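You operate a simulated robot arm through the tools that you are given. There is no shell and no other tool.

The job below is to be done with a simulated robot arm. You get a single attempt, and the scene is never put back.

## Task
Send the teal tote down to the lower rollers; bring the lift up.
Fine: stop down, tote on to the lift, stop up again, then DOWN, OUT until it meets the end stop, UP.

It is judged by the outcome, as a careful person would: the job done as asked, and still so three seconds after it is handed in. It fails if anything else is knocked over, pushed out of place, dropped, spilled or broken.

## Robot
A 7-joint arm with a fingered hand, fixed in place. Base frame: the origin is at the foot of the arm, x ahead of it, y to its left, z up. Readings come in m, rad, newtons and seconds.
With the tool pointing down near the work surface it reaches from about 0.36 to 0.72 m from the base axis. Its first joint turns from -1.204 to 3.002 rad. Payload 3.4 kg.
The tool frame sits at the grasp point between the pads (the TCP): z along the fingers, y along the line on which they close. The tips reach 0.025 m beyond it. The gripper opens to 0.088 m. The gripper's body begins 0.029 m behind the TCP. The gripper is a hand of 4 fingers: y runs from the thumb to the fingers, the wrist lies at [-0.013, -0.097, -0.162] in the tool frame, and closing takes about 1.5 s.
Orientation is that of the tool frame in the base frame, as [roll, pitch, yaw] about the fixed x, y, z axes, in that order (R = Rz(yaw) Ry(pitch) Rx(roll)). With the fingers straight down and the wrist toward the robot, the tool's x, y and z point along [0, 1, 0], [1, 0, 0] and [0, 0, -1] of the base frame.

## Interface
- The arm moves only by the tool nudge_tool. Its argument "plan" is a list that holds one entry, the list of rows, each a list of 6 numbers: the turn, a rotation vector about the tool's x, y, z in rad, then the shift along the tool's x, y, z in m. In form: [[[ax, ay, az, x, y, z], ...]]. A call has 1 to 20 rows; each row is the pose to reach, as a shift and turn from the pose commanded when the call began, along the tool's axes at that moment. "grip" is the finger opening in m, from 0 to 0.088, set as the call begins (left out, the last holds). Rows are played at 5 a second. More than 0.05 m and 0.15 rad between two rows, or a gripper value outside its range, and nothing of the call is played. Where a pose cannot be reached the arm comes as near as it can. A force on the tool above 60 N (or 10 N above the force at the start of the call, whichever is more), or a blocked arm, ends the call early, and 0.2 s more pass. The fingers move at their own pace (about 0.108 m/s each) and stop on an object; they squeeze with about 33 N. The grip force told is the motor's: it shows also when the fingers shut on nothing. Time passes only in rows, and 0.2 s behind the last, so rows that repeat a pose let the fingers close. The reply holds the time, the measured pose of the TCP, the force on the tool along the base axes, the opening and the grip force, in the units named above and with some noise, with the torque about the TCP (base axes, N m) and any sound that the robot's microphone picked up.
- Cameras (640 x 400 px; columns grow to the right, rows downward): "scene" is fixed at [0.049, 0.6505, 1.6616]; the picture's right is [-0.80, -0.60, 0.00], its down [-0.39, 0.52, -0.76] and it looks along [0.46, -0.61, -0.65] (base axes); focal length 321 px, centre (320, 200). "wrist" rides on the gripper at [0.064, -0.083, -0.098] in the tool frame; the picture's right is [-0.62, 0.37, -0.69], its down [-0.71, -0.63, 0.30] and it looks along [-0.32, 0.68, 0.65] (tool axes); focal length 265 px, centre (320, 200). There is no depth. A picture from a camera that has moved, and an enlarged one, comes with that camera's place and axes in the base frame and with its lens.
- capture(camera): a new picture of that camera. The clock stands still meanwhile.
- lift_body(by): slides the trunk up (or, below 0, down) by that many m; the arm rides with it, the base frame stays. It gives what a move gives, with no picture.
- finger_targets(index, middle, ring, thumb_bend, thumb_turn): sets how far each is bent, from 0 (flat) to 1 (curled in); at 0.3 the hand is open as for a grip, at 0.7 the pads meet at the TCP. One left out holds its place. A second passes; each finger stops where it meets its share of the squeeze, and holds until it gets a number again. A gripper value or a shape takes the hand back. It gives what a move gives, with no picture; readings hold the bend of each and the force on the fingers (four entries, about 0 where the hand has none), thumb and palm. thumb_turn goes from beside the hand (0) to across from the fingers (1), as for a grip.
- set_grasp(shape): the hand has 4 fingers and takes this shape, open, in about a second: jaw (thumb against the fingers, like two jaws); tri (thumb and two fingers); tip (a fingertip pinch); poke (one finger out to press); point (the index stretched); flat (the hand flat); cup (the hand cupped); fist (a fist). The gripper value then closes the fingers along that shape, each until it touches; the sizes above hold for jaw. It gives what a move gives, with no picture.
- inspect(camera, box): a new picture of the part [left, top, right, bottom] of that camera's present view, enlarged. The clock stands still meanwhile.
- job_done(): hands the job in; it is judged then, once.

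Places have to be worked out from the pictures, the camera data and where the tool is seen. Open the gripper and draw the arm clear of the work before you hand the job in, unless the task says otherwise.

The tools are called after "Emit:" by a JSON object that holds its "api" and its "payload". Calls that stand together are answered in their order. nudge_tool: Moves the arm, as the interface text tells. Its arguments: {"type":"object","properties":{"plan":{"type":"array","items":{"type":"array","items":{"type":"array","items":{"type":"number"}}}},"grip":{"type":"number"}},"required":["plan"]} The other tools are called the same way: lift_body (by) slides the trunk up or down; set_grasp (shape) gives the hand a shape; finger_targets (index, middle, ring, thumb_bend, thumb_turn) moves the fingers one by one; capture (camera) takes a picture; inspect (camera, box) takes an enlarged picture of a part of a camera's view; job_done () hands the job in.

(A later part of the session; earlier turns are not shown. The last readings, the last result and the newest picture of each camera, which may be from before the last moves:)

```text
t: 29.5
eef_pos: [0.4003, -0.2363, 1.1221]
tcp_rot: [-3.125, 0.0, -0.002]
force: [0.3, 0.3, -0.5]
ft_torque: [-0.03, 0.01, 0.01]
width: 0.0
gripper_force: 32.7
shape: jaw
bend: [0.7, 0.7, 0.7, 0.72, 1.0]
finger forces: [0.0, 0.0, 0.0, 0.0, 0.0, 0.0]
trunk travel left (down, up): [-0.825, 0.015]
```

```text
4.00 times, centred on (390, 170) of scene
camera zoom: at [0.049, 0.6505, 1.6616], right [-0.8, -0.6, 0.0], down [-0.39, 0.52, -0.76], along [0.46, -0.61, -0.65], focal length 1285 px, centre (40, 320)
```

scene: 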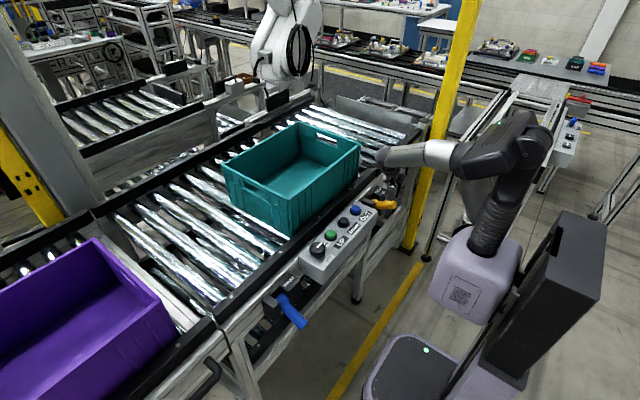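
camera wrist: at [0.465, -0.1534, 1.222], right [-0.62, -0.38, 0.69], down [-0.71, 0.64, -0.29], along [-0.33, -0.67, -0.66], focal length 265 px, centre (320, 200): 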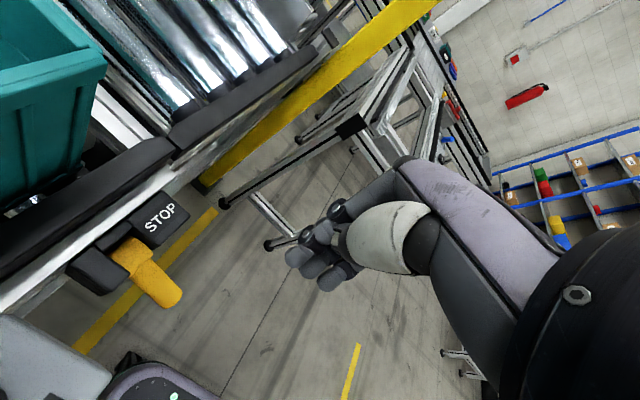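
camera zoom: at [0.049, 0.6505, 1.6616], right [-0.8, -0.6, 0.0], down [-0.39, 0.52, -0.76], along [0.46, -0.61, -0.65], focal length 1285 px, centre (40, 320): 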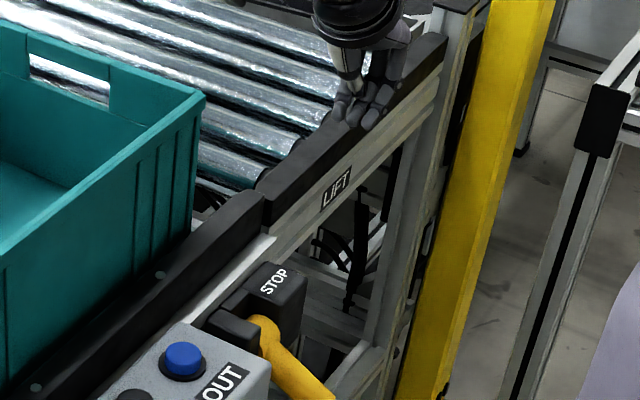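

The STOP lever is now about 45° below level, with its tip near z 0.773, matching the lower position of the other lever. I turn the hand halfway back at this height, which suits the tote push later, and look for the stop blade between the rollers.

Emit:
{"api": "nudge_tool", "payload": {"plan": [[[0, 0, -0.13, 0, 0, -0.01], [0, 0, -0.26, 0, 0, -0.02], [0, 0, -0.39, 0, 0, -0.03], [0, 0, -0.52, 0, 0, -0.04], [0, 0, -0.65, 0, 0, -0.05], [0, 0, -0.785, 0, 0, -0.06], [0, 0, -0.785, 0, 0, -0.06]]]}}

Emit:
{"api": "capture", "payload": {"camera": "wrist"}}

Emit:
{"api": "capture", "payload": {"camera": "scene"}}

```text
t: 31.1
eef_pos: [0.4392, -0.2602, 1.1469]
tcp_rot: [-3.108, 0.014, 0.787]
force: [-0.5, -0.6, 0.2]
ft_torque: [0.0, 0.01, -0.02]
width: 0.0002
gripper_force: 33.1
shape: jaw
bend: [0.7, 0.7, 0.7, 0.72, 1.0]
finger forces: [0.0, 0.0, 0.0, 0.0, 0.0, 0.0]
out of reach, approached as far as the arm can: row 2, 3, 4, 5, 6, 7
trunk travel left (down, up): [-0.825, 0.015]
```

```text
taken
camera wrist: at [0.4285, -0.1565, 1.2476], right [-0.15, -0.71, 0.69], down [-0.96, -0.06, -0.27], along [0.23, -0.7, -0.67], focal length 265 px, centre (320, 200)
```

wrist: 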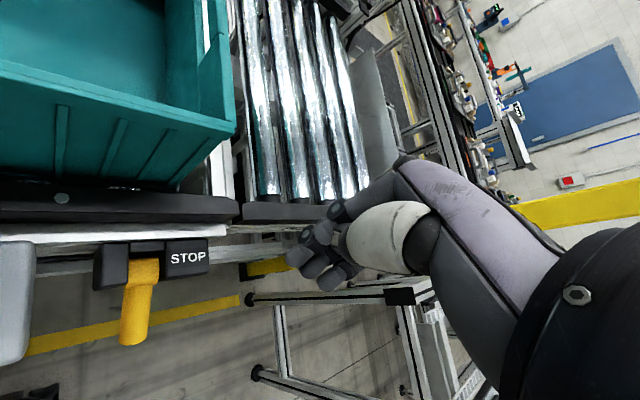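

```text
taken
```

scene: 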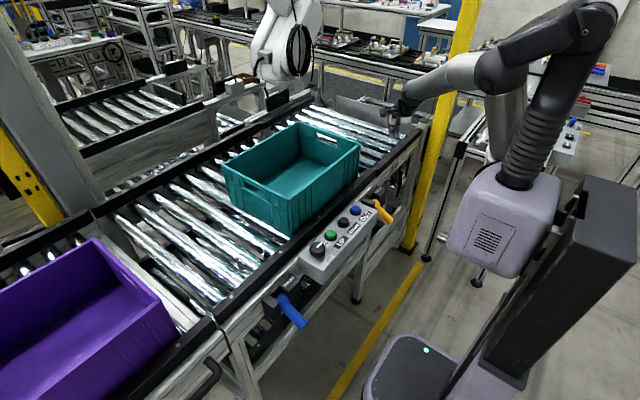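

I zoom into the gap between the tote and lift in this view to check whether the stop blade is down.

Emit:
{"api": "inspect", "payload": {"camera": "wrist", "box": [180, 0, 380, 230]}}

Emit:
{"api": "inspect", "payload": {"camera": "scene", "box": [280, 80, 440, 180]}}

```text
1.74 times, centred on (280, 115) of wrist
camera zoom: at [0.4285, -0.1565, 1.2476], right [-0.15, -0.71, 0.69], down [-0.96, -0.06, -0.27], along [0.23, -0.7, -0.67], focal length 462 px, centre (390, 348)
```

zoom: 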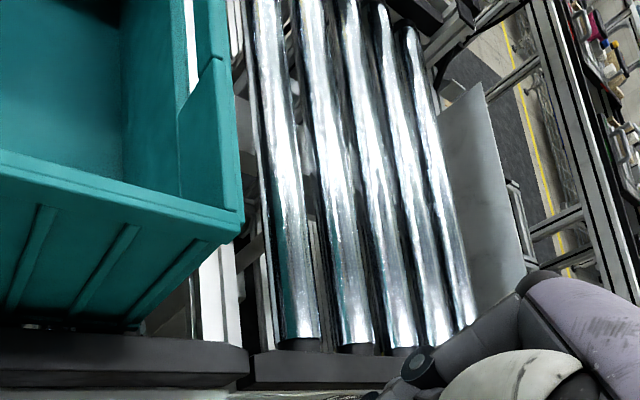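

```text
4.00 times, centred on (360, 130) of scene
camera zoom: at [0.049, 0.6505, 1.6616], right [-0.8, -0.6, 0.0], down [-0.39, 0.52, -0.76], along [0.46, -0.61, -0.65], focal length 1285 px, centre (160, 480)
```

zoom: 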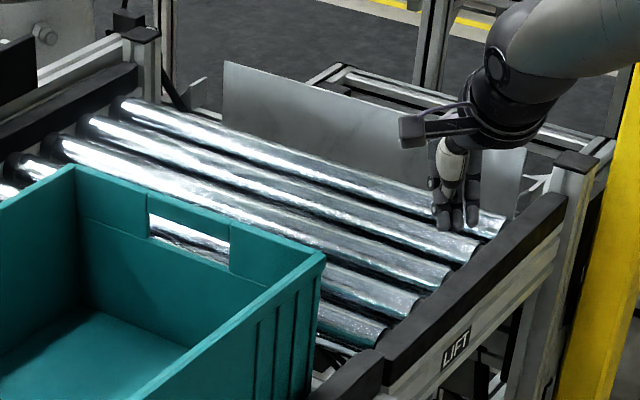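

The gap beyond the tote looks clear of the blade. I carry the hand back along x 0.44 (outside the tote and above its rim) to y about 0.24, behind the tote's +y end.

Emit:
{"api": "nudge_tool", "payload": {"plan": [[[0, 0, 0, 0.0272, -0.0272, 0], [0, 0, 0, 0.0544, -0.0544, 0], [0, 0, 0, 0.0816, -0.0816, 0], [0, 0, 0, 0.1088, -0.1088, 0], [0, 0, 0, 0.136, -0.136, 0], [0, 0, 0, 0.1632, -0.1632, 0], [0, 0, 0, 0.1904, -0.1904, 0], [0, 0, 0, 0.2176, -0.2176, 0], [0, 0, 0, 0.2448, -0.2448, 0], [0, 0, 0, 0.272, -0.272, 0], [0, 0, 0, 0.2992, -0.2992, 0], [0, 0, 0, 0.3264, -0.3264, 0], [0, 0, 0, 0.3536, -0.3536, 0], [0, 0, 0, 0.3536, -0.3536, 0]]]}}

Emit:
{"api": "capture", "payload": {"camera": "scene"}}

Emit:
{"api": "capture", "payload": {"camera": "wrist"}}

```text
t: 32.7
eef_pos: [0.4432, -0.0168, 1.1703]
tcp_rot: [-2.96, -0.104, 0.731]
force: [-1.4, -0.2, 0.3]
ft_torque: [0.01, 0.01, 0.03]
width: 0.0
gripper_force: 33.4
shape: jaw
bend: [0.7, 0.7, 0.7, 0.72, 1.0]
finger forces: [0.0, 0.0, 0.0, 0.0, 0.0, 0.0]
out of reach, approached as far as the arm can: row 1, 2, 3, 4
trunk travel left (down, up): [-0.825, 0.015]
stopped in row 7: the arm was blocked; the commanded pose is now the measured one
```

```text
taken
```

scene: 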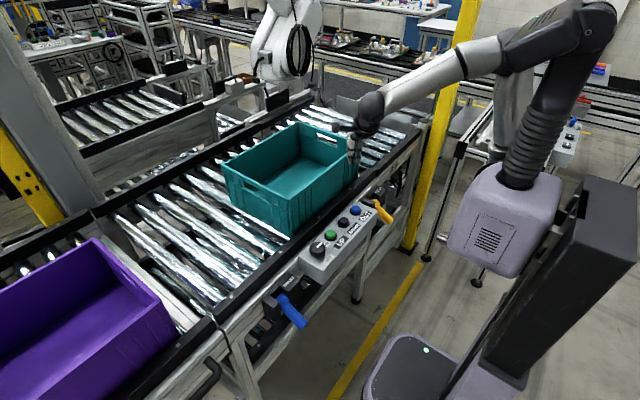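

```text
taken
camera wrist: at [0.4399, 0.0667, 1.2876], right [-0.18, -0.82, 0.55], down [-0.97, 0.04, -0.26], along [0.19, -0.58, -0.8], focal length 265 px, centre (320, 200)
```

wrist: 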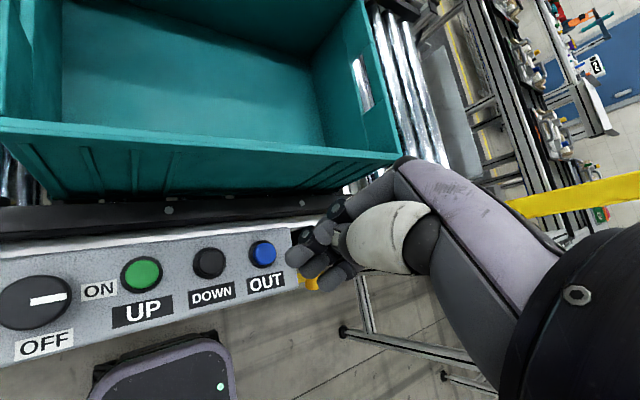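

The arm hit a joint limit there, with no contact force on the tool and nothing moved. I return to the default wrist orientation while rising 0.1 m, since the arm began comfortably in that posture.

Emit:
{"api": "nudge_tool", "payload": {"plan": [[[-0.0159, -0.0217, -0.1034, 0.0013, -0.0022, -0.0122], [-0.0318, -0.0434, -0.2068, 0.0026, -0.0045, -0.0245], [-0.0476, -0.0651, -0.3101, 0.0039, -0.0067, -0.0367], [-0.0635, -0.0868, -0.4135, 0.0052, -0.009, -0.0489], [-0.0794, -0.1085, -0.5169, 0.0065, -0.0112, -0.0611], [-0.0953, -0.1302, -0.6203, 0.0078, -0.0135, -0.0734], [-0.1111, -0.1519, -0.7236, 0.0091, -0.0157, -0.0856], [-0.127, -0.1736, -0.827, 0.0104, -0.018, -0.0978], [-0.127, -0.1736, -0.827, 0.0104, -0.018, -0.0978]]]}}

Emit:
{"api": "capture", "payload": {"camera": "scene"}}

```text
t: 34.7
eef_pos: [0.4438, -0.013, 1.2707]
tcp_rot: [3.137, 0.007, 1.573]
force: [-0.6, -0.3, -1.2]
ft_torque: [-0.03, -0.03, 0.01]
width: 0.0
gripper_force: 32.1
shape: jaw
bend: [0.7, 0.7, 0.7, 0.72, 1.0]
finger forces: [0.1, 0.0, 0.0, 0.0, 0.0, 0.0]
trunk travel left (down, up): [-0.825, 0.015]
```

```text
taken
```

scene: 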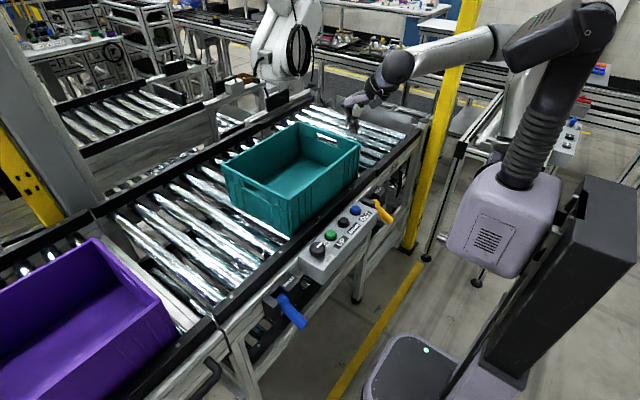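

Default orientation is restored at [0.444, −0.013, 1.271]. I move behind the tote's +y end, staying above the rim, to about [0.52, 0.27, 1.25].

Emit:
{"api": "nudge_tool", "payload": {"plan": [[[0, 0, 0, 0.035, 0, 0], [0, 0, 0, 0.07, 0, 0], [0, 0, 0, 0.105, 0, 0], [0, 0, 0, 0.14, 0.01, 0], [0, 0, 0, 0.175, 0.02, 0], [0, 0, 0, 0.21, 0.04, 0], [0, 0, 0, 0.245, 0.06, 0.01], [0, 0, 0, 0.28, 0.08, 0.02], [0, 0, 0, 0.28, 0.08, 0.02]]]}}

Emit:
{"api": "capture", "payload": {"camera": "scene"}}

Emit:
{"api": "capture", "payload": {"camera": "wrist"}}

```text
t: 35.8
eef_pos: [0.4723, 0.0984, 1.3191]
tcp_rot: [-3.12, -0.193, 1.522]
force: [-0.2, -0.1, -0.1]
ft_torque: [-0.01, -0.01, 0.01]
width: 0.0
gripper_force: 33.2
shape: jaw
bend: [0.7, 0.7, 0.7, 0.72, 1.0]
finger forces: [0.0, 0.1, 0.1, 0.1, 0.0, 0.1]
trunk travel left (down, up): [-0.825, 0.015]
stopped in row 5: the arm was blocked; the commanded pose is now the measured one
```

```text
taken
```

scene: 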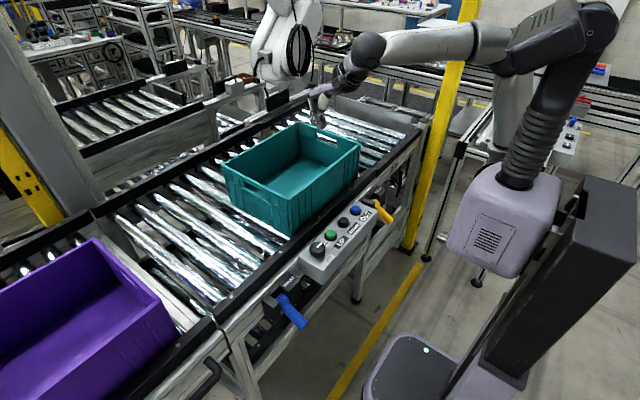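

```text
taken
camera wrist: at [0.3931, 0.147, 1.4294], right [0.35, -0.76, 0.55], down [-0.67, -0.61, -0.42], along [0.66, -0.22, -0.72], focal length 265 px, centre (320, 200)
```

wrist: 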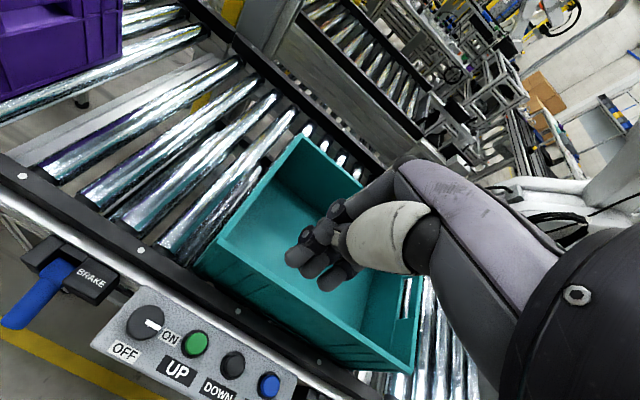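

The arm is blocked again around y 0.1 with no tool force. I look at the arm's own shape to understand which way it is folded.

Emit:
{"api": "inspect", "payload": {"camera": "scene", "box": [320, 0, 640, 300]}}

```text
1.33 times, centred on (480, 150) of scene
camera zoom: at [0.049, 0.6505, 1.6616], right [-0.8, -0.6, 0.0], down [-0.39, 0.52, -0.76], along [0.46, -0.61, -0.65], focal length 428 px, centre (107, 267)
```

zoom: 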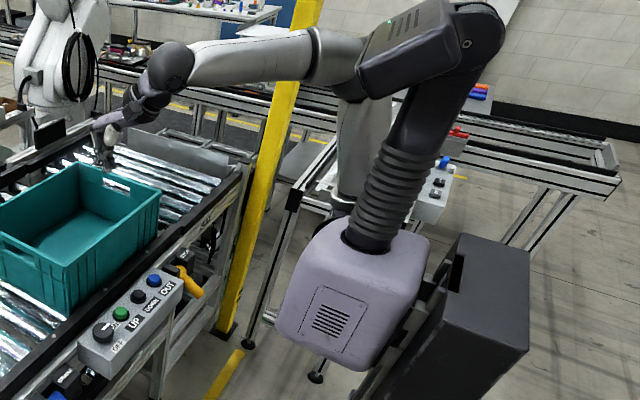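

I now read the picture as this arm being a right arm. Its shoulder is near the origin and a head and torso stand on its +y side, so a folded-up elbow hits the head. I stretch the arm out over the tote (hand well above the rim) to bring the elbow forward, and level the tool.

Emit:
{"api": "nudge_tool", "payload": {"plan": [[[0, -0.04, -0.01, 0, 0.03, 0.0], [0, -0.08, -0.02, -0.001, 0.06, 0.01], [0, -0.12, -0.03, -0.001, 0.09, 0.02], [0, -0.16, -0.04, -0.002, 0.12, 0.03], [0, -0.193, -0.049, -0.002, 0.15, 0.04], [0, -0.193, -0.049, -0.002, 0.15, 0.04]]]}}

Emit:
{"api": "capture", "payload": {"camera": "scene"}}

```text
t: 37.2
eef_pos: [0.6224, 0.0948, 1.2768]
tcp_rot: [-3.125, 0.001, 1.568]
force: [-0.9, 0.0, -0.1]
ft_torque: [0.01, -0.06, 0.01]
width: 0.0
gripper_force: 33.4
shape: jaw
bend: [0.7, 0.7, 0.7, 0.72, 1.0]
finger forces: [0.0, 0.0, 0.0, 0.1, 0.0, 0.0]
trunk travel left (down, up): [-0.825, 0.015]
```

```text
taken
```

scene: 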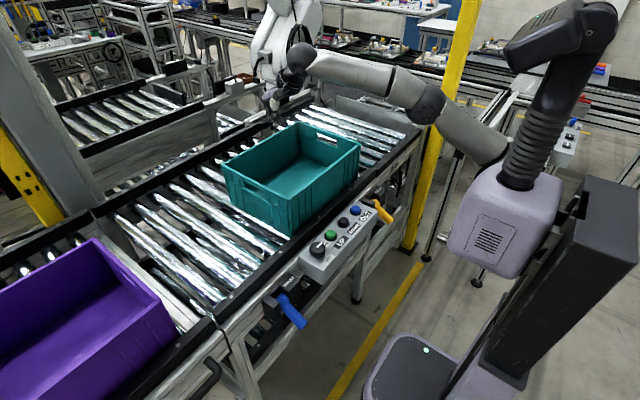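

That unfolded the arm nicely: the pose is level at [0.622, 0.095, 1.277] and the elbow is clear of the head. I continue to y about 0.28 above the rollers behind the tote.

Emit:
{"api": "nudge_tool", "payload": {"plan": [[[0, 0, 0, 0.035, 0, 0], [0, 0, 0, 0.07, 0, 0], [0, 0, 0, 0.105, 0, 0], [0, 0, 0, 0.14, 0, 0], [0, 0, 0, 0.175, 0, 0], [0, 0, 0, 0.185, 0, 0], [0, 0, 0, 0.185, 0, 0]]]}}

Emit:
{"api": "capture", "payload": {"camera": "scene"}}

Emit:
{"api": "capture", "payload": {"camera": "wrist"}}

```text
t: 38.8
eef_pos: [0.5822, 0.1834, 1.2296]
tcp_rot: [-3.12, -0.002, 1.559]
force: [0.5, -0.2, -0.5]
ft_torque: [-0.01, 0.04, 0.06]
width: 0.0
gripper_force: 33.2
shape: jaw
bend: [0.7, 0.7, 0.7, 0.72, 1.0]
finger forces: [0.1, 0.0, 0.0, 0.1, 0.0, 0.1]
out of reach, approached as far as the arm can: row 1, 2, 3, 4, 5, 6, 7
trunk travel left (down, up): [-0.825, 0.015]
```

```text
taken
```

scene: 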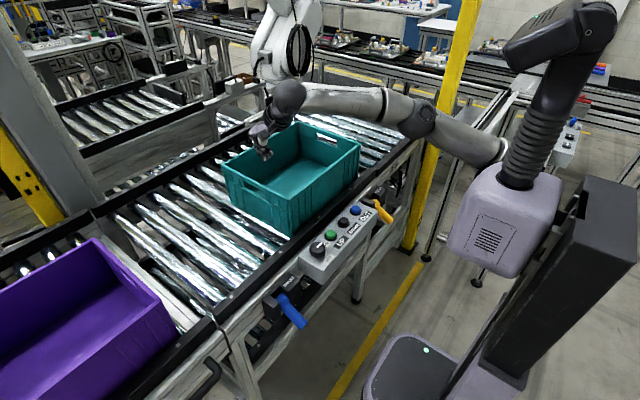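

```text
taken
camera wrist: at [0.5015, 0.25, 1.3304], right [0.38, -0.63, 0.68], down [-0.65, -0.71, -0.29], along [0.66, -0.33, -0.67], focal length 265 px, centre (320, 200)
```

wrist: 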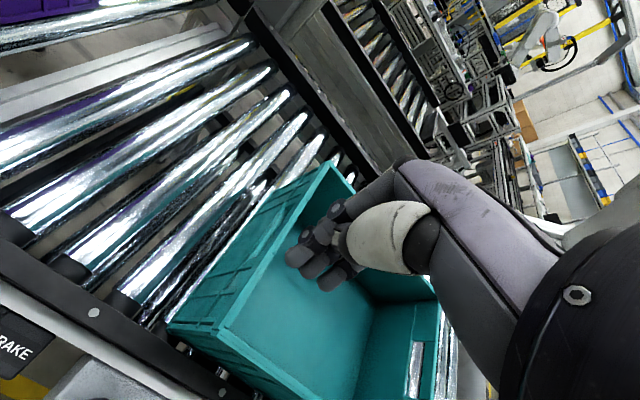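

The reach shrinks at this height because the shoulder is lower. I come down to z about 1.15, still above the 1.063 rim, and go on to y 0.25.

Emit:
{"api": "nudge_tool", "payload": {"plan": [[[0, 0, 0, 0, 0, 0.03], [0, 0, 0, 0, 0, 0.06], [0, 0, 0, 0.02, 0, 0.08], [0, 0, 0, 0.04, 0, 0.08], [0, 0, 0, 0.065, 0, 0.08], [0, 0, 0, 0.065, 0, 0.08]]]}}

Emit:
{"api": "capture", "payload": {"camera": "scene"}}

Emit:
{"api": "capture", "payload": {"camera": "wrist"}}

```text
t: 40.2
eef_pos: [0.5769, 0.2134, 1.1527]
tcp_rot: [-3.126, 0.005, 1.575]
force: [0.9, 0.5, -0.1]
ft_torque: [0.04, 0.01, 0.02]
width: 0.0002
gripper_force: 32.9
shape: jaw
bend: [0.7, 0.7, 0.7, 0.72, 1.0]
finger forces: [0.0, 0.1, 0.0, 0.0, 0.0, 0.0]
out of reach, approached as far as the arm can: row 4, 5, 6
trunk travel left (down, up): [-0.825, 0.015]
```

```text
taken
```

scene: 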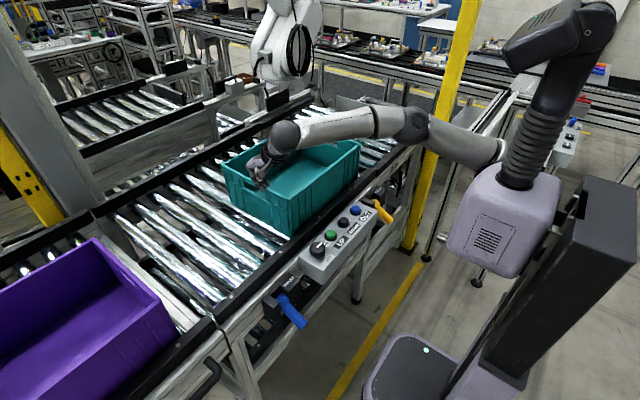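

```text
taken
camera wrist: at [0.4949, 0.2779, 1.2519], right [0.38, -0.61, 0.69], down [-0.63, -0.72, -0.29], along [0.67, -0.33, -0.66], focal length 265 px, centre (320, 200)
```

wrist: 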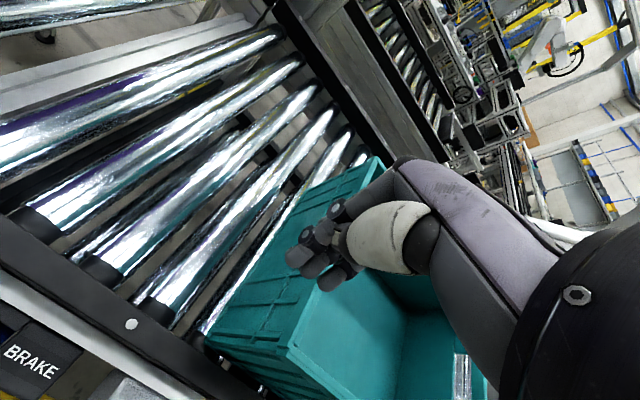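

Reach toward +y is limited here, so pushing from behind near the centre line is awkward. Instead I will pinch the near wall's rim at y about 0.07 and draw the tote along −y, which also controls its yaw. I open the hand and move above that rim spot.

Emit:
{"api": "nudge_tool", "payload": {"plan": [[[0, 0, 0, -0.035, -0.006, 0], [0, 0, 0, -0.07, -0.012, 0], [0, 0, 0, -0.105, -0.018, 0], [0, 0, 0, -0.143, -0.025, 0], [0, 0, 0, -0.143, -0.025, 0], [0, 0, 0, -0.143, -0.025, 0], [0, 0, 0, -0.143, -0.025, 0]]], "grip": 0.088}}

Emit:
{"api": "capture", "payload": {"camera": "wrist"}}

Emit:
{"api": "inspect", "payload": {"camera": "scene", "box": [200, 80, 440, 280]}}

```text
t: 41.8
eef_pos: [0.5515, 0.0688, 1.1562]
tcp_rot: [-3.125, 0.005, 1.577]
force: [0.2, -0.6, 0.8]
ft_torque: [0.0, 0.05, -0.01]
width: 0.0878
gripper_force: 0.0
shape: jaw
bend: [0.3, 0.3, 0.3, 0.3, 0.98]
finger forces: [0.0, 0.0, 0.1, 0.0, 0.0, 0.0]
trunk travel left (down, up): [-0.825, 0.015]
```

```text
taken
camera wrist: at [0.4694, 0.1333, 1.2555], right [0.38, -0.61, 0.69], down [-0.63, -0.72, -0.29], along [0.68, -0.32, -0.66], focal length 265 px, centre (320, 200)
```

wrist: 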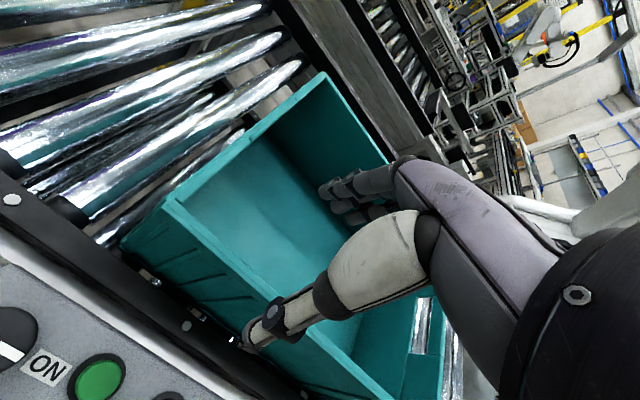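

```text
2.00 times, centred on (320, 180) of scene
camera zoom: at [0.049, 0.6505, 1.6616], right [-0.8, -0.6, 0.0], down [-0.39, 0.52, -0.76], along [0.46, -0.61, -0.65], focal length 642 px, centre (320, 240)
```

zoom: 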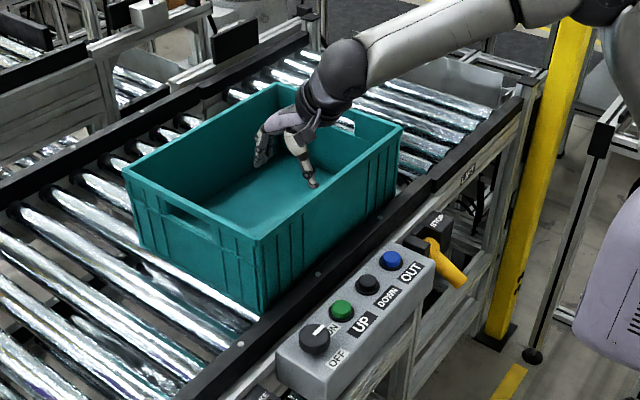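

The rim corner re-computes to about (0.55, 0.136, 1.063), so the thumb is outside and the fingers inside the near wall. I descend to z about 1.045, straddling the rim.

Emit:
{"api": "nudge_tool", "payload": {"plan": [[[0, 0, 0, 0, 0, 0.03], [0, 0, 0, 0, 0, 0.06], [0, 0, 0, 0, 0, 0.09], [0, 0, 0, 0, 0, 0.11], [0, 0, 0, 0, 0, 0.11]]]}}

Emit:
{"api": "capture", "payload": {"camera": "wrist"}}

Emit:
{"api": "inspect", "payload": {"camera": "scene", "box": [240, 100, 400, 240]}}

```text
t: 43.2
eef_pos: [0.5619, 0.0518, 1.0645]
tcp_rot: [-3.132, -0.068, 1.525]
force: [0.1, 0.1, -0.6]
ft_torque: [-0.02, 0.02, 0.02]
width: 0.0879
gripper_force: 0.1
shape: jaw
bend: [0.3, 0.3, 0.3, 0.3, 0.98]
finger forces: [0.0, 0.0, 0.1, 0.0, 0.0, 0.1]
trunk travel left (down, up): [-0.825, 0.015]
stopped in row 5: the arm was blocked; the commanded pose is now the measured one
```

```text
taken
camera wrist: at [0.483, 0.1144, 1.1675], right [0.34, -0.68, 0.65], down [-0.66, -0.66, -0.35], along [0.66, -0.31, -0.68], focal length 265 px, centre (320, 200)
```

wrist: 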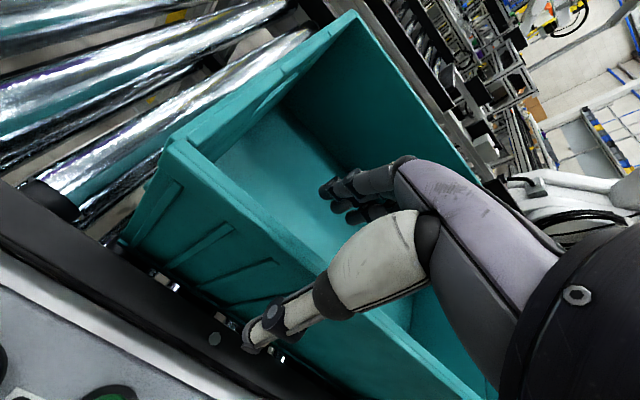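

```text
2.86 times, centred on (320, 170) of scene
camera zoom: at [0.049, 0.6505, 1.6616], right [-0.8, -0.6, 0.0], down [-0.39, 0.52, -0.76], along [0.46, -0.61, -0.65], focal length 918 px, centre (320, 286)
```

zoom: 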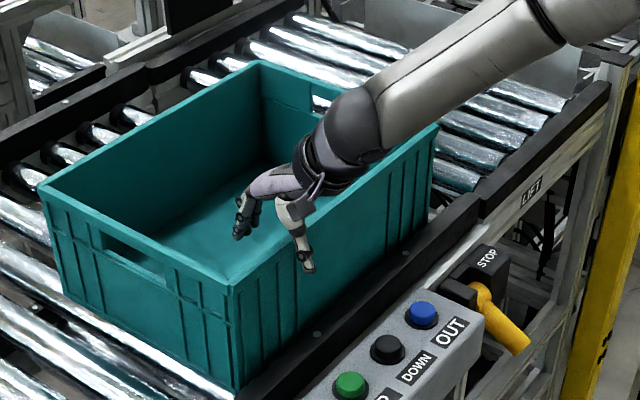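

The arm is at a joint limit again with the trunk this high (no contact force; the tote is unmoved). I rise back up, level the tool, and will lower the trunk instead.

Emit:
{"api": "nudge_tool", "payload": {"plan": [[[0, -0.01, -0.008, 0.005, -0.001, -0.031], [0, -0.02, -0.015, 0.01, -0.003, -0.062], [0, -0.035, -0.023, 0.015, -0.005, -0.094], [0, -0.05, -0.031, 0.02, -0.007, -0.125], [0, -0.06, -0.038, 0.025, -0.009, -0.157], [0, -0.068, -0.046, 0.0294, -0.0108, -0.188], [0, -0.068, -0.046, 0.0294, -0.0108, -0.188]]]}}

Emit:
{"api": "capture", "payload": {"camera": "scene"}}

```text
t: 44.8
eef_pos: [0.5518, 0.0703, 1.2525]
tcp_rot: [-3.135, 0.006, 1.577]
force: [0.2, 0.4, -0.7]
ft_torque: [0.05, 0.03, 0.02]
width: 0.0876
gripper_force: 0.1
shape: jaw
bend: [0.3, 0.3, 0.3, 0.3, 0.98]
finger forces: [0.0, 0.1, 0.0, 0.0, 0.0, 0.0]
trunk travel left (down, up): [-0.825, 0.015]
```

```text
taken
```

scene: 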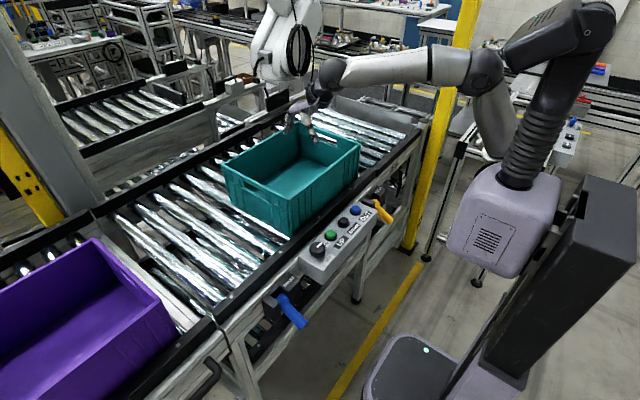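

Level again at [0.552, 0.070, 1.2525]. I lower the trunk 0.13 m so the hand comes straight down toward the rim, and check the alignment.

Emit:
{"api": "lift_body", "payload": {"by": -0.13}}

Emit:
{"api": "capture", "payload": {"camera": "wrist"}}

Emit:
{"api": "inspect", "payload": {"camera": "scene", "box": [240, 100, 400, 240]}}

```text
t: 46.4
eef_pos: [0.5526, 0.0706, 1.1229]
tcp_rot: [-3.135, 0.006, 1.576]
force: [0.7, -0.1, 0.5]
ft_torque: [0.0, -0.01, 0.0]
width: 0.0877
gripper_force: 0.0
shape: jaw
bend: [0.3, 0.3, 0.3, 0.3, 0.98]
finger forces: [0.1, 0.0, 0.0, 0.0, 0.0, 0.0]
trunk travel left (down, up): [-0.695, 0.145]
```

```text
taken
camera wrist: at [0.4691, 0.1364, 1.2209], right [0.38, -0.61, 0.69], down [-0.63, -0.72, -0.3], along [0.68, -0.32, -0.66], focal length 265 px, centre (320, 200)
```

wrist: 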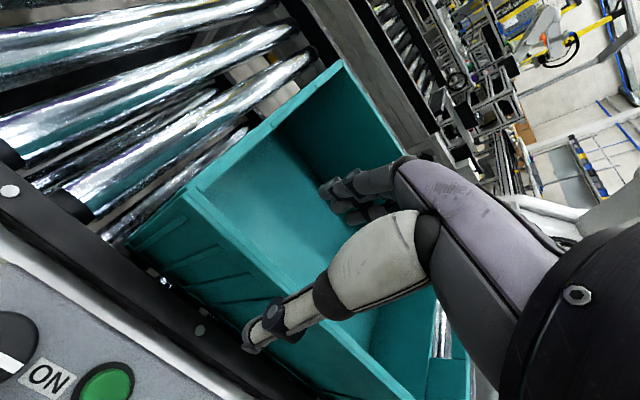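

```text
2.86 times, centred on (320, 170) of scene
camera zoom: at [0.049, 0.6505, 1.6616], right [-0.8, -0.6, 0.0], down [-0.39, 0.52, -0.76], along [0.46, -0.61, -0.65], focal length 918 px, centre (320, 286)
```

zoom: 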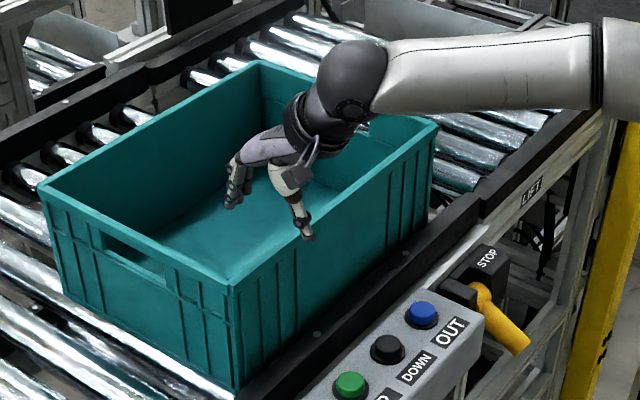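

Thumb outside, fingers inside, level. I lower the trunk another 0.075 m so that the pads overlap the wall.

Emit:
{"api": "lift_body", "payload": {"by": -0.075}}

Emit:
{"api": "inspect", "payload": {"camera": "wrist", "box": [120, 80, 480, 400]}}

Emit:
{"api": "inspect", "payload": {"camera": "scene", "box": [240, 100, 400, 240]}}

```text
t: 47.5
eef_pos: [0.5516, 0.0696, 1.0472]
tcp_rot: [-3.136, 0.006, 1.576]
force: [-0.4, 0.4, 0.7]
ft_torque: [0.03, 0.03, 0.02]
width: 0.0879
gripper_force: 0.0
shape: jaw
bend: [0.3, 0.3, 0.3, 0.3, 0.98]
finger forces: [0.0, 0.0, 0.0, 0.0, 0.0, 0.1]
trunk travel left (down, up): [-0.62, 0.22]
```

```text
1.25 times, centred on (300, 240) of wrist
camera zoom: at [0.4691, 0.1364, 1.1459], right [0.38, -0.61, 0.69], down [-0.63, -0.72, -0.3], along [0.68, -0.32, -0.66], focal length 332 px, centre (345, 150)
```

zoom: 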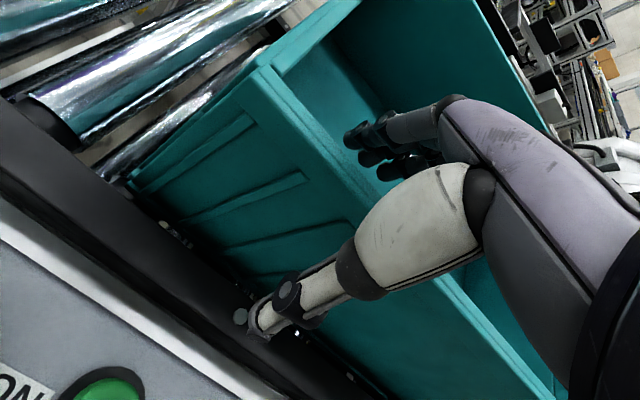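

```text
2.86 times, centred on (320, 170) of scene
camera zoom: at [0.049, 0.6505, 1.6616], right [-0.8, -0.6, 0.0], down [-0.39, 0.52, -0.76], along [0.46, -0.61, -0.65], focal length 918 px, centre (320, 286)
```

zoom: 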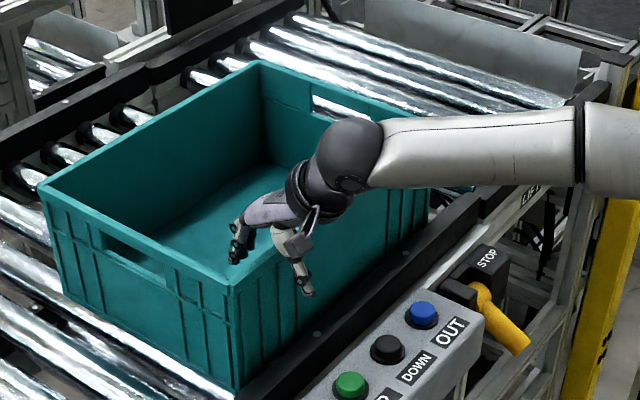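

The hand straddles the near wall well. I close the fingers on it and hold until the grip is firm.

Emit:
{"api": "nudge_tool", "payload": {"plan": [[[0, 0, 0, 0, 0, 0], [0, 0, 0, 0, 0, 0], [0, 0, 0, 0, 0, 0], [0, 0, 0, 0, 0, 0], [0, 0, 0, 0, 0, 0], [0, 0, 0, 0, 0, 0], [0, 0, 0, 0, 0, 0], [0, 0, 0, 0, 0, 0]]], "grip": 0.0}}

Emit:
{"api": "inspect", "payload": {"camera": "scene", "box": [240, 100, 400, 240]}}

```text
t: 49.3
eef_pos: [0.5523, 0.071, 1.0481]
tcp_rot: [-3.133, 0.005, 1.577]
force: [0.3, -0.1, -0.7]
ft_torque: [0.0, -0.02, 0.09]
width: 0.0033
gripper_force: 33.3
shape: jaw
bend: [0.71, 0.67, 0.67, 0.71, 1.0]
finger forces: [16.8, 8.4, 4.0, 0.0, 29.1, 0.1]
trunk travel left (down, up): [-0.62, 0.22]
```

```text
2.86 times, centred on (320, 170) of scene
camera zoom: at [0.049, 0.6505, 1.6616], right [-0.8, -0.6, 0.0], down [-0.39, 0.52, -0.76], along [0.46, -0.61, -0.65], focal length 918 px, centre (320, 286)
```

zoom: 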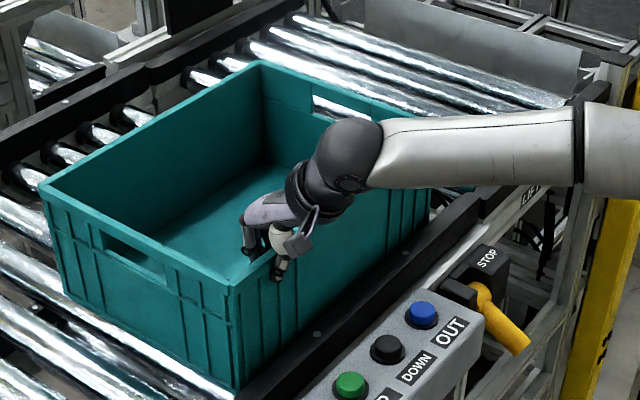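

The wall is gripped (index 17, middle 8, ring 4, thumb 29 N). I draw the tote slowly 0.10 m along −y and check how it follows.

Emit:
{"api": "nudge_tool", "payload": {"plan": [[[0, 0, 0, -0.01, 0, 0], [0, 0, 0, -0.02, 0, 0], [0, 0, 0, -0.035, 0, 0], [0, 0, 0, -0.05, 0, 0], [0, 0, 0, -0.065, 0, 0], [0, 0, 0, -0.08, 0, 0], [0, 0, 0, -0.09, 0, 0], [0, 0, 0, -0.1, 0, 0]]]}}

Emit:
{"api": "capture", "payload": {"camera": "scene"}}

```text
t: 51.1
eef_pos: [0.5532, -0.0291, 1.0466]
tcp_rot: [-3.133, 0.007, 1.578]
force: [-0.5, -0.7, -0.4]
ft_torque: [0.01, -0.06, 0.06]
width: 0.0028
gripper_force: 33.0
shape: jaw
bend: [0.71, 0.67, 0.67, 0.71, 1.0]
finger forces: [17.4, 8.1, 3.7, 0.1, 29.1, 0.0]
trunk travel left (down, up): [-0.62, 0.22]
```

```text
taken
```

scene: 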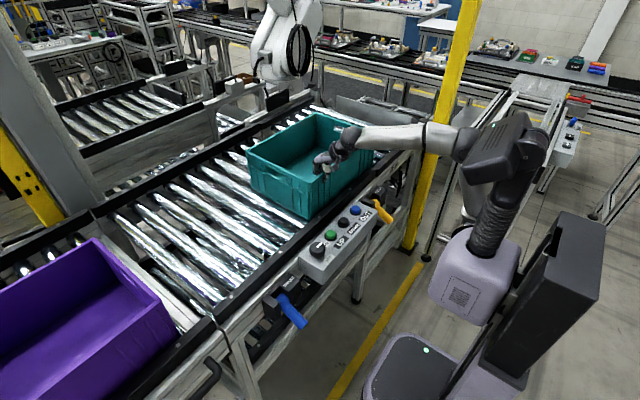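

The tote follows with almost no force, and the stop is clearly down. I continue 0.15 m more along −y.

Emit:
{"api": "nudge_tool", "payload": {"plan": [[[0, 0, 0, -0.01, 0, 0], [0, 0, 0, -0.025, 0, 0], [0, 0, 0, -0.04, 0, 0], [0, 0, 0, -0.055, 0, 0], [0, 0, 0, -0.07, 0, 0], [0, 0, 0, -0.085, 0, 0], [0, 0, 0, -0.1, 0, 0], [0, 0, 0, -0.115, 0, 0], [0, 0, 0, -0.13, 0, 0], [0, 0, 0, -0.14, 0, 0], [0, 0, 0, -0.15, 0, 0], [0, 0, 0, -0.15, 0, 0]]]}}

Emit:
{"api": "capture", "payload": {"camera": "scene"}}

Emit:
{"api": "capture", "payload": {"camera": "wrist"}}

```text
t: 53.7
eef_pos: [0.5529, -0.1796, 1.0477]
tcp_rot: [-3.133, 0.006, 1.578]
force: [-0.1, 1.2, 0.1]
ft_torque: [0.0, -0.03, 0.16]
width: 0.0031
gripper_force: 32.9
shape: jaw
bend: [0.71, 0.67, 0.67, 0.71, 1.0]
finger forces: [16.3, 9.5, 5.2, 0.0, 30.9, 0.1]
trunk travel left (down, up): [-0.62, 0.22]
```

```text
taken
```

scene: 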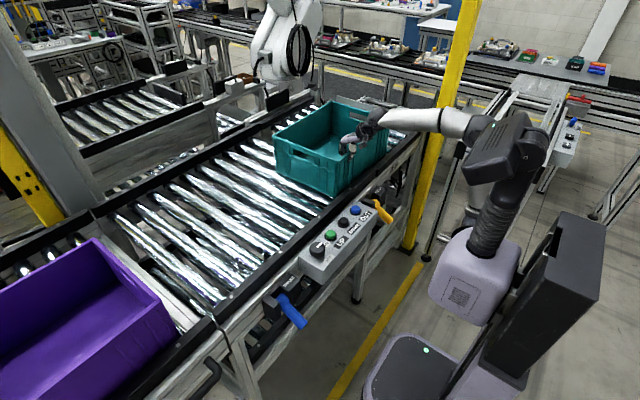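

```text
taken
camera wrist: at [0.4707, -0.1139, 1.1464], right [0.38, -0.61, 0.69], down [-0.63, -0.72, -0.3], along [0.68, -0.32, -0.66], focal length 265 px, centre (320, 200)
```

wrist: 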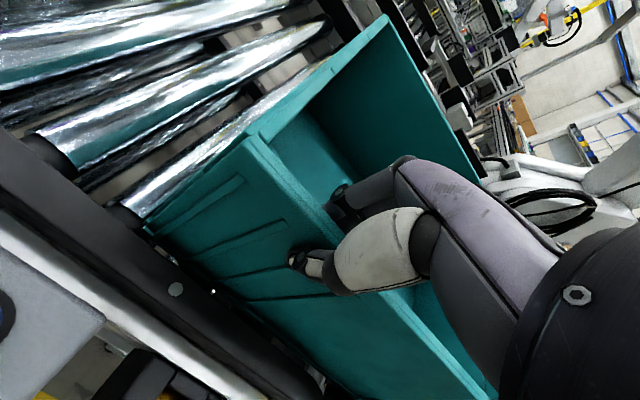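

Tote is following straight; its +y end is now near y −0.11. I continue another 0.15 m.

Emit:
{"api": "nudge_tool", "payload": {"plan": [[[0, 0, 0, -0.01, 0, 0], [0, 0, 0, -0.025, 0, 0], [0, 0, 0, -0.04, 0, 0], [0, 0, 0, -0.055, 0, 0], [0, 0, 0, -0.07, 0, 0], [0, 0, 0, -0.085, 0, 0], [0, 0, 0, -0.1, 0, 0], [0, 0, 0, -0.115, 0, 0], [0, 0, 0, -0.13, 0, 0], [0, 0, 0, -0.14, 0, 0], [0, 0, 0, -0.15, 0, 0], [0, 0, 0, -0.15, 0, 0]]]}}

Emit:
{"api": "capture", "payload": {"camera": "scene"}}

Emit:
{"api": "capture", "payload": {"camera": "wrist"}}

```text
t: 56.3
eef_pos: [0.5554, -0.3286, 1.0488]
tcp_rot: [-3.134, 0.005, 1.577]
force: [-0.9, 1.2, -0.2]
ft_torque: [-0.02, 0.01, 0.23]
width: 0.0035
gripper_force: 33.2
shape: jaw
bend: [0.71, 0.66, 0.61, 0.71, 1.0]
finger forces: [14.9, 11.7, 5.7, 0.0, 32.8, 0.1]
trunk travel left (down, up): [-0.62, 0.22]
```

```text
taken
```

scene: 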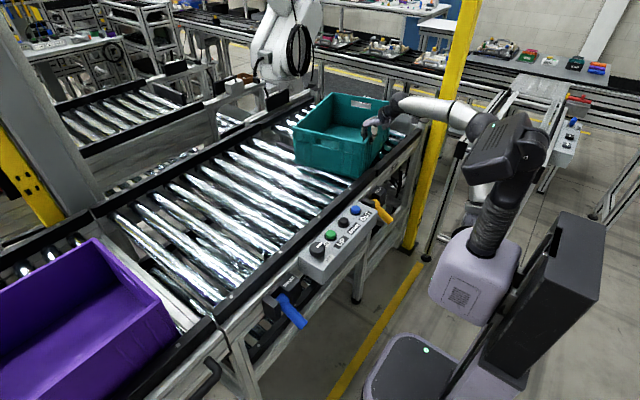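

```text
taken
camera wrist: at [0.4721, -0.2636, 1.1477], right [0.38, -0.61, 0.69], down [-0.63, -0.72, -0.3], along [0.68, -0.32, -0.66], focal length 265 px, centre (320, 200)
```

wrist: 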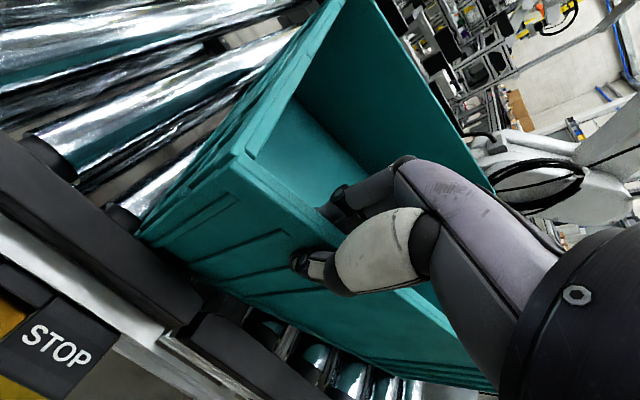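

The tote's leading end seems to be swinging slightly away from the near rail. I zoom in to measure its yaw.

Emit:
{"api": "inspect", "payload": {"camera": "scene", "box": [270, 70, 430, 190]}}

Emit:
{"api": "inspect", "payload": {"camera": "wrist", "box": [100, 100, 500, 400]}}

```text
3.33 times, centred on (350, 130) of scene
camera zoom: at [0.049, 0.6505, 1.6616], right [-0.8, -0.6, 0.0], down [-0.39, 0.52, -0.76], along [0.46, -0.61, -0.65], focal length 1071 px, centre (220, 433)
```

zoom: 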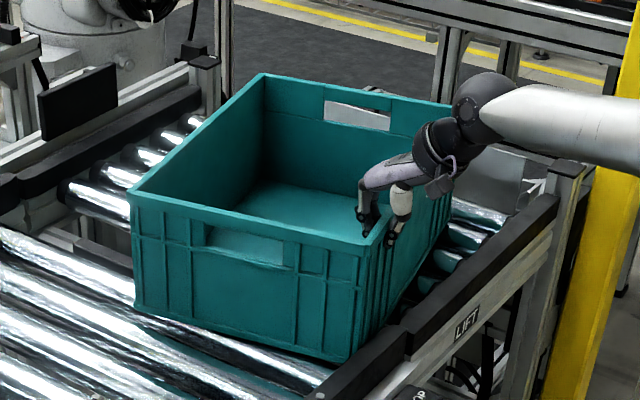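

```text
1.33 times, centred on (300, 250) of wrist
camera zoom: at [0.4721, -0.2636, 1.1477], right [0.38, -0.61, 0.69], down [-0.63, -0.72, -0.3], along [0.68, -0.32, -0.66], focal length 354 px, centre (347, 133)
```

zoom: 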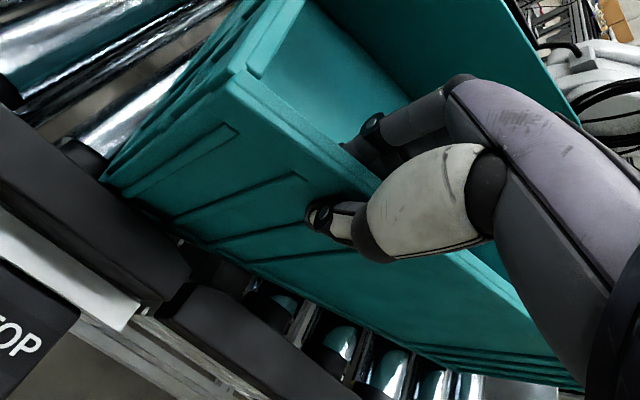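

From the rim corners, the tote has yawed about 13° counter-clockwise, with its near trailing corner at the rail. I twist the gripped wall back clockwise (+0.23 rad about the tool axis) slowly and watch the torque.

Emit:
{"api": "nudge_tool", "payload": {"plan": [[[0, 0, 0.03, 0, 0, 0], [0, 0, 0.06, 0, 0, 0], [0, 0, 0.09, 0, 0, 0], [0, 0, 0.12, 0, 0, 0], [0, 0, 0.15, 0, 0, 0], [0, 0, 0.18, 0, 0, 0], [0, 0, 0.21, 0, 0, 0], [0, 0, 0.23, 0, 0, 0], [0, 0, 0.23, 0, 0, 0]]]}}

Emit:
{"api": "inspect", "payload": {"camera": "scene", "box": [270, 70, 430, 190]}}

Emit:
{"api": "capture", "payload": {"camera": "wrist"}}

```text
t: 58.3
eef_pos: [0.5549, -0.329, 1.0486]
tcp_rot: [-3.134, 0.008, 1.347]
force: [0.0, 0.9, 0.5]
ft_torque: [-0.03, -0.08, 0.22]
width: 0.003
gripper_force: 32.9
shape: jaw
bend: [0.71, 0.64, 0.54, 0.7, 1.0]
finger forces: [11.4, 14.1, 6.5, 0.0, 32.6, 0.0]
trunk travel left (down, up): [-0.62, 0.22]
```

```text
3.33 times, centred on (350, 130) of scene
camera zoom: at [0.049, 0.6505, 1.6616], right [-0.8, -0.6, 0.0], down [-0.39, 0.52, -0.76], along [0.46, -0.61, -0.65], focal length 1071 px, centre (220, 433)
```

zoom: 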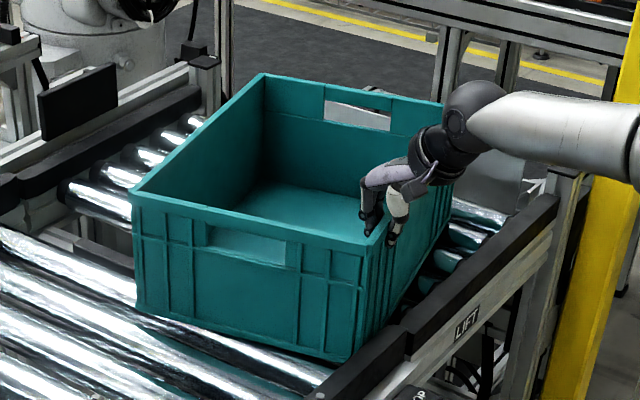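

```text
taken
camera wrist: at [0.4885, -0.2463, 1.147], right [0.23, -0.68, 0.69], down [-0.78, -0.56, -0.3], along [0.59, -0.47, -0.66], focal length 265 px, centre (320, 200)
```

wrist: 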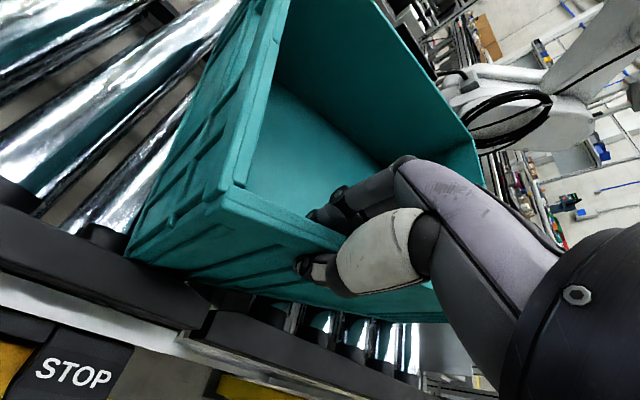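

The fingers only flexed; the tote did not turn. I'll open, slide the hand forward along the wall to about (0.573, −0.42), and then pull the wall toward −x, so the rail at the trailing corner turns the tote straight.

Emit:
{"api": "nudge_tool", "payload": {"plan": [[[0, 0, 0, 0, 0, 0], [0, 0, 0, 0, 0, 0], [0, 0, 0, 0, 0, 0], [0, 0, 0, 0, 0, 0], [0, 0, 0, 0, 0, 0], [0, 0, 0, -0.021, 0.0094, 0], [0, 0, 0, -0.042, 0.0188, 0], [0, 0, 0, -0.063, 0.0281, 0], [0, 0, 0, -0.0838, 0.0375, 0], [0, 0, 0, -0.0838, 0.0375, 0]]], "grip": 0.088}}

Emit:
{"api": "inspect", "payload": {"camera": "scene", "box": [270, 70, 430, 190]}}

Emit:
{"api": "capture", "payload": {"camera": "wrist"}}

```text
t: 60.5
eef_pos: [0.5716, -0.4186, 1.0491]
tcp_rot: [-3.135, 0.008, 1.346]
force: [0.0, -0.3, 0.7]
ft_torque: [0.0, 0.02, 0.02]
width: 0.0875
gripper_force: 0.0
shape: jaw
bend: [0.3, 0.3, 0.3, 0.3, 0.98]
finger forces: [0.0, 0.0, 0.0, 0.0, 0.0, 0.0]
trunk travel left (down, up): [-0.62, 0.22]
```

```text
3.33 times, centred on (350, 130) of scene
camera zoom: at [0.049, 0.6505, 1.6616], right [-0.8, -0.6, 0.0], down [-0.39, 0.52, -0.76], along [0.46, -0.61, -0.65], focal length 1071 px, centre (220, 433)
```

zoom: 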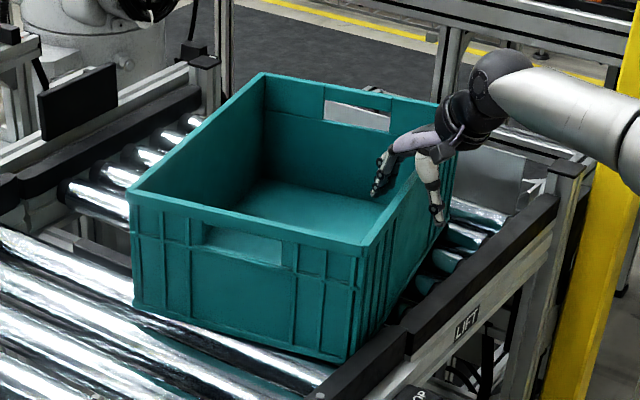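

```text
taken
camera wrist: at [0.5051, -0.3366, 1.1477], right [0.23, -0.68, 0.69], down [-0.78, -0.56, -0.3], along [0.59, -0.47, -0.66], focal length 265 px, centre (320, 200)
```

wrist: 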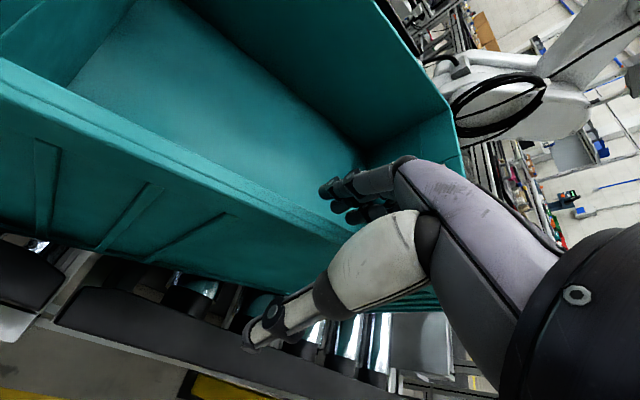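

The hand got to (0.572, −0.419) easily, with the tote's near wall between thumb and fingers. I close on the wall and pull about 36 mm toward −x, so the trailing corner on the rail squares the tote up.

Emit:
{"api": "nudge_tool", "payload": {"plan": [[[0, 0, 0, 0, 0, 0], [0, 0, 0, 0, 0, 0], [0, 0, 0, 0, 0, 0], [0, 0, 0, 0, 0, 0], [0, 0, 0, 0, 0, 0], [0, 0, 0, 0, 0, 0], [0, 0, 0, 0, 0, 0], [0, 0, 0, 0, 0, 0], [0, 0, 0, -0.002, -0.0057, 0], [0, 0, 0, -0.004, -0.0114, 0], [0, 0, 0, -0.006, -0.0171, 0], [0, 0, 0, -0.008, -0.0228, 0], [0, 0, 0, -0.01, -0.0285, 0], [0, 0, 0, -0.0119, -0.0342, 0], [0, 0, 0, -0.0119, -0.0342, 0]]], "grip": 0.0}}

Emit:
{"api": "inspect", "payload": {"camera": "scene", "box": [270, 70, 430, 190]}}

Emit:
{"api": "capture", "payload": {"camera": "wrist"}}

```text
t: 63.7
eef_pos: [0.5365, -0.4237, 1.0479]
tcp_rot: [-3.136, 0.007, 1.345]
force: [2.5, -0.1, -0.1]
ft_torque: [0.03, -0.05, 0.03]
width: 0.0054
gripper_force: 32.7
shape: jaw
bend: [0.72, 0.58, 0.52, 0.69, 1.0]
finger forces: [20.2, 6.5, 3.4, 0.1, 27.7, 0.0]
trunk travel left (down, up): [-0.62, 0.22]
```

```text
3.33 times, centred on (350, 130) of scene
camera zoom: at [0.049, 0.6505, 1.6616], right [-0.8, -0.6, 0.0], down [-0.39, 0.52, -0.76], along [0.46, -0.61, -0.65], focal length 1071 px, centre (220, 433)
```

zoom: 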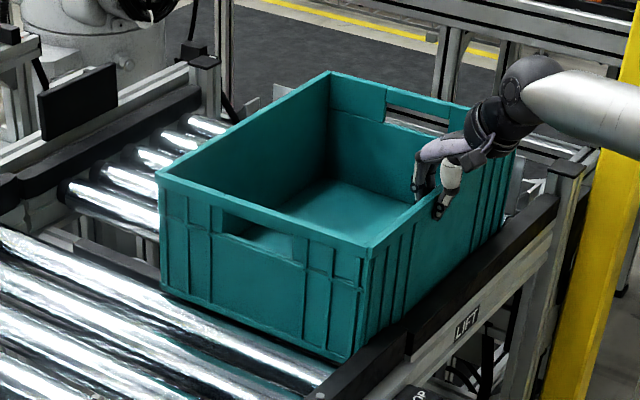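

```text
taken
camera wrist: at [0.471, -0.3406, 1.1473], right [0.23, -0.68, 0.69], down [-0.78, -0.56, -0.29], along [0.59, -0.47, -0.66], focal length 265 px, centre (320, 200)
```

wrist: 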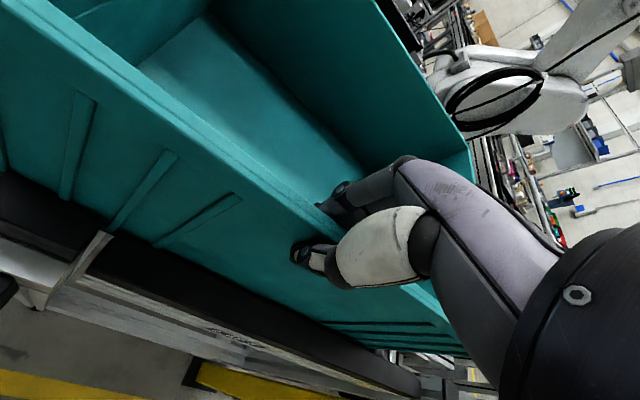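

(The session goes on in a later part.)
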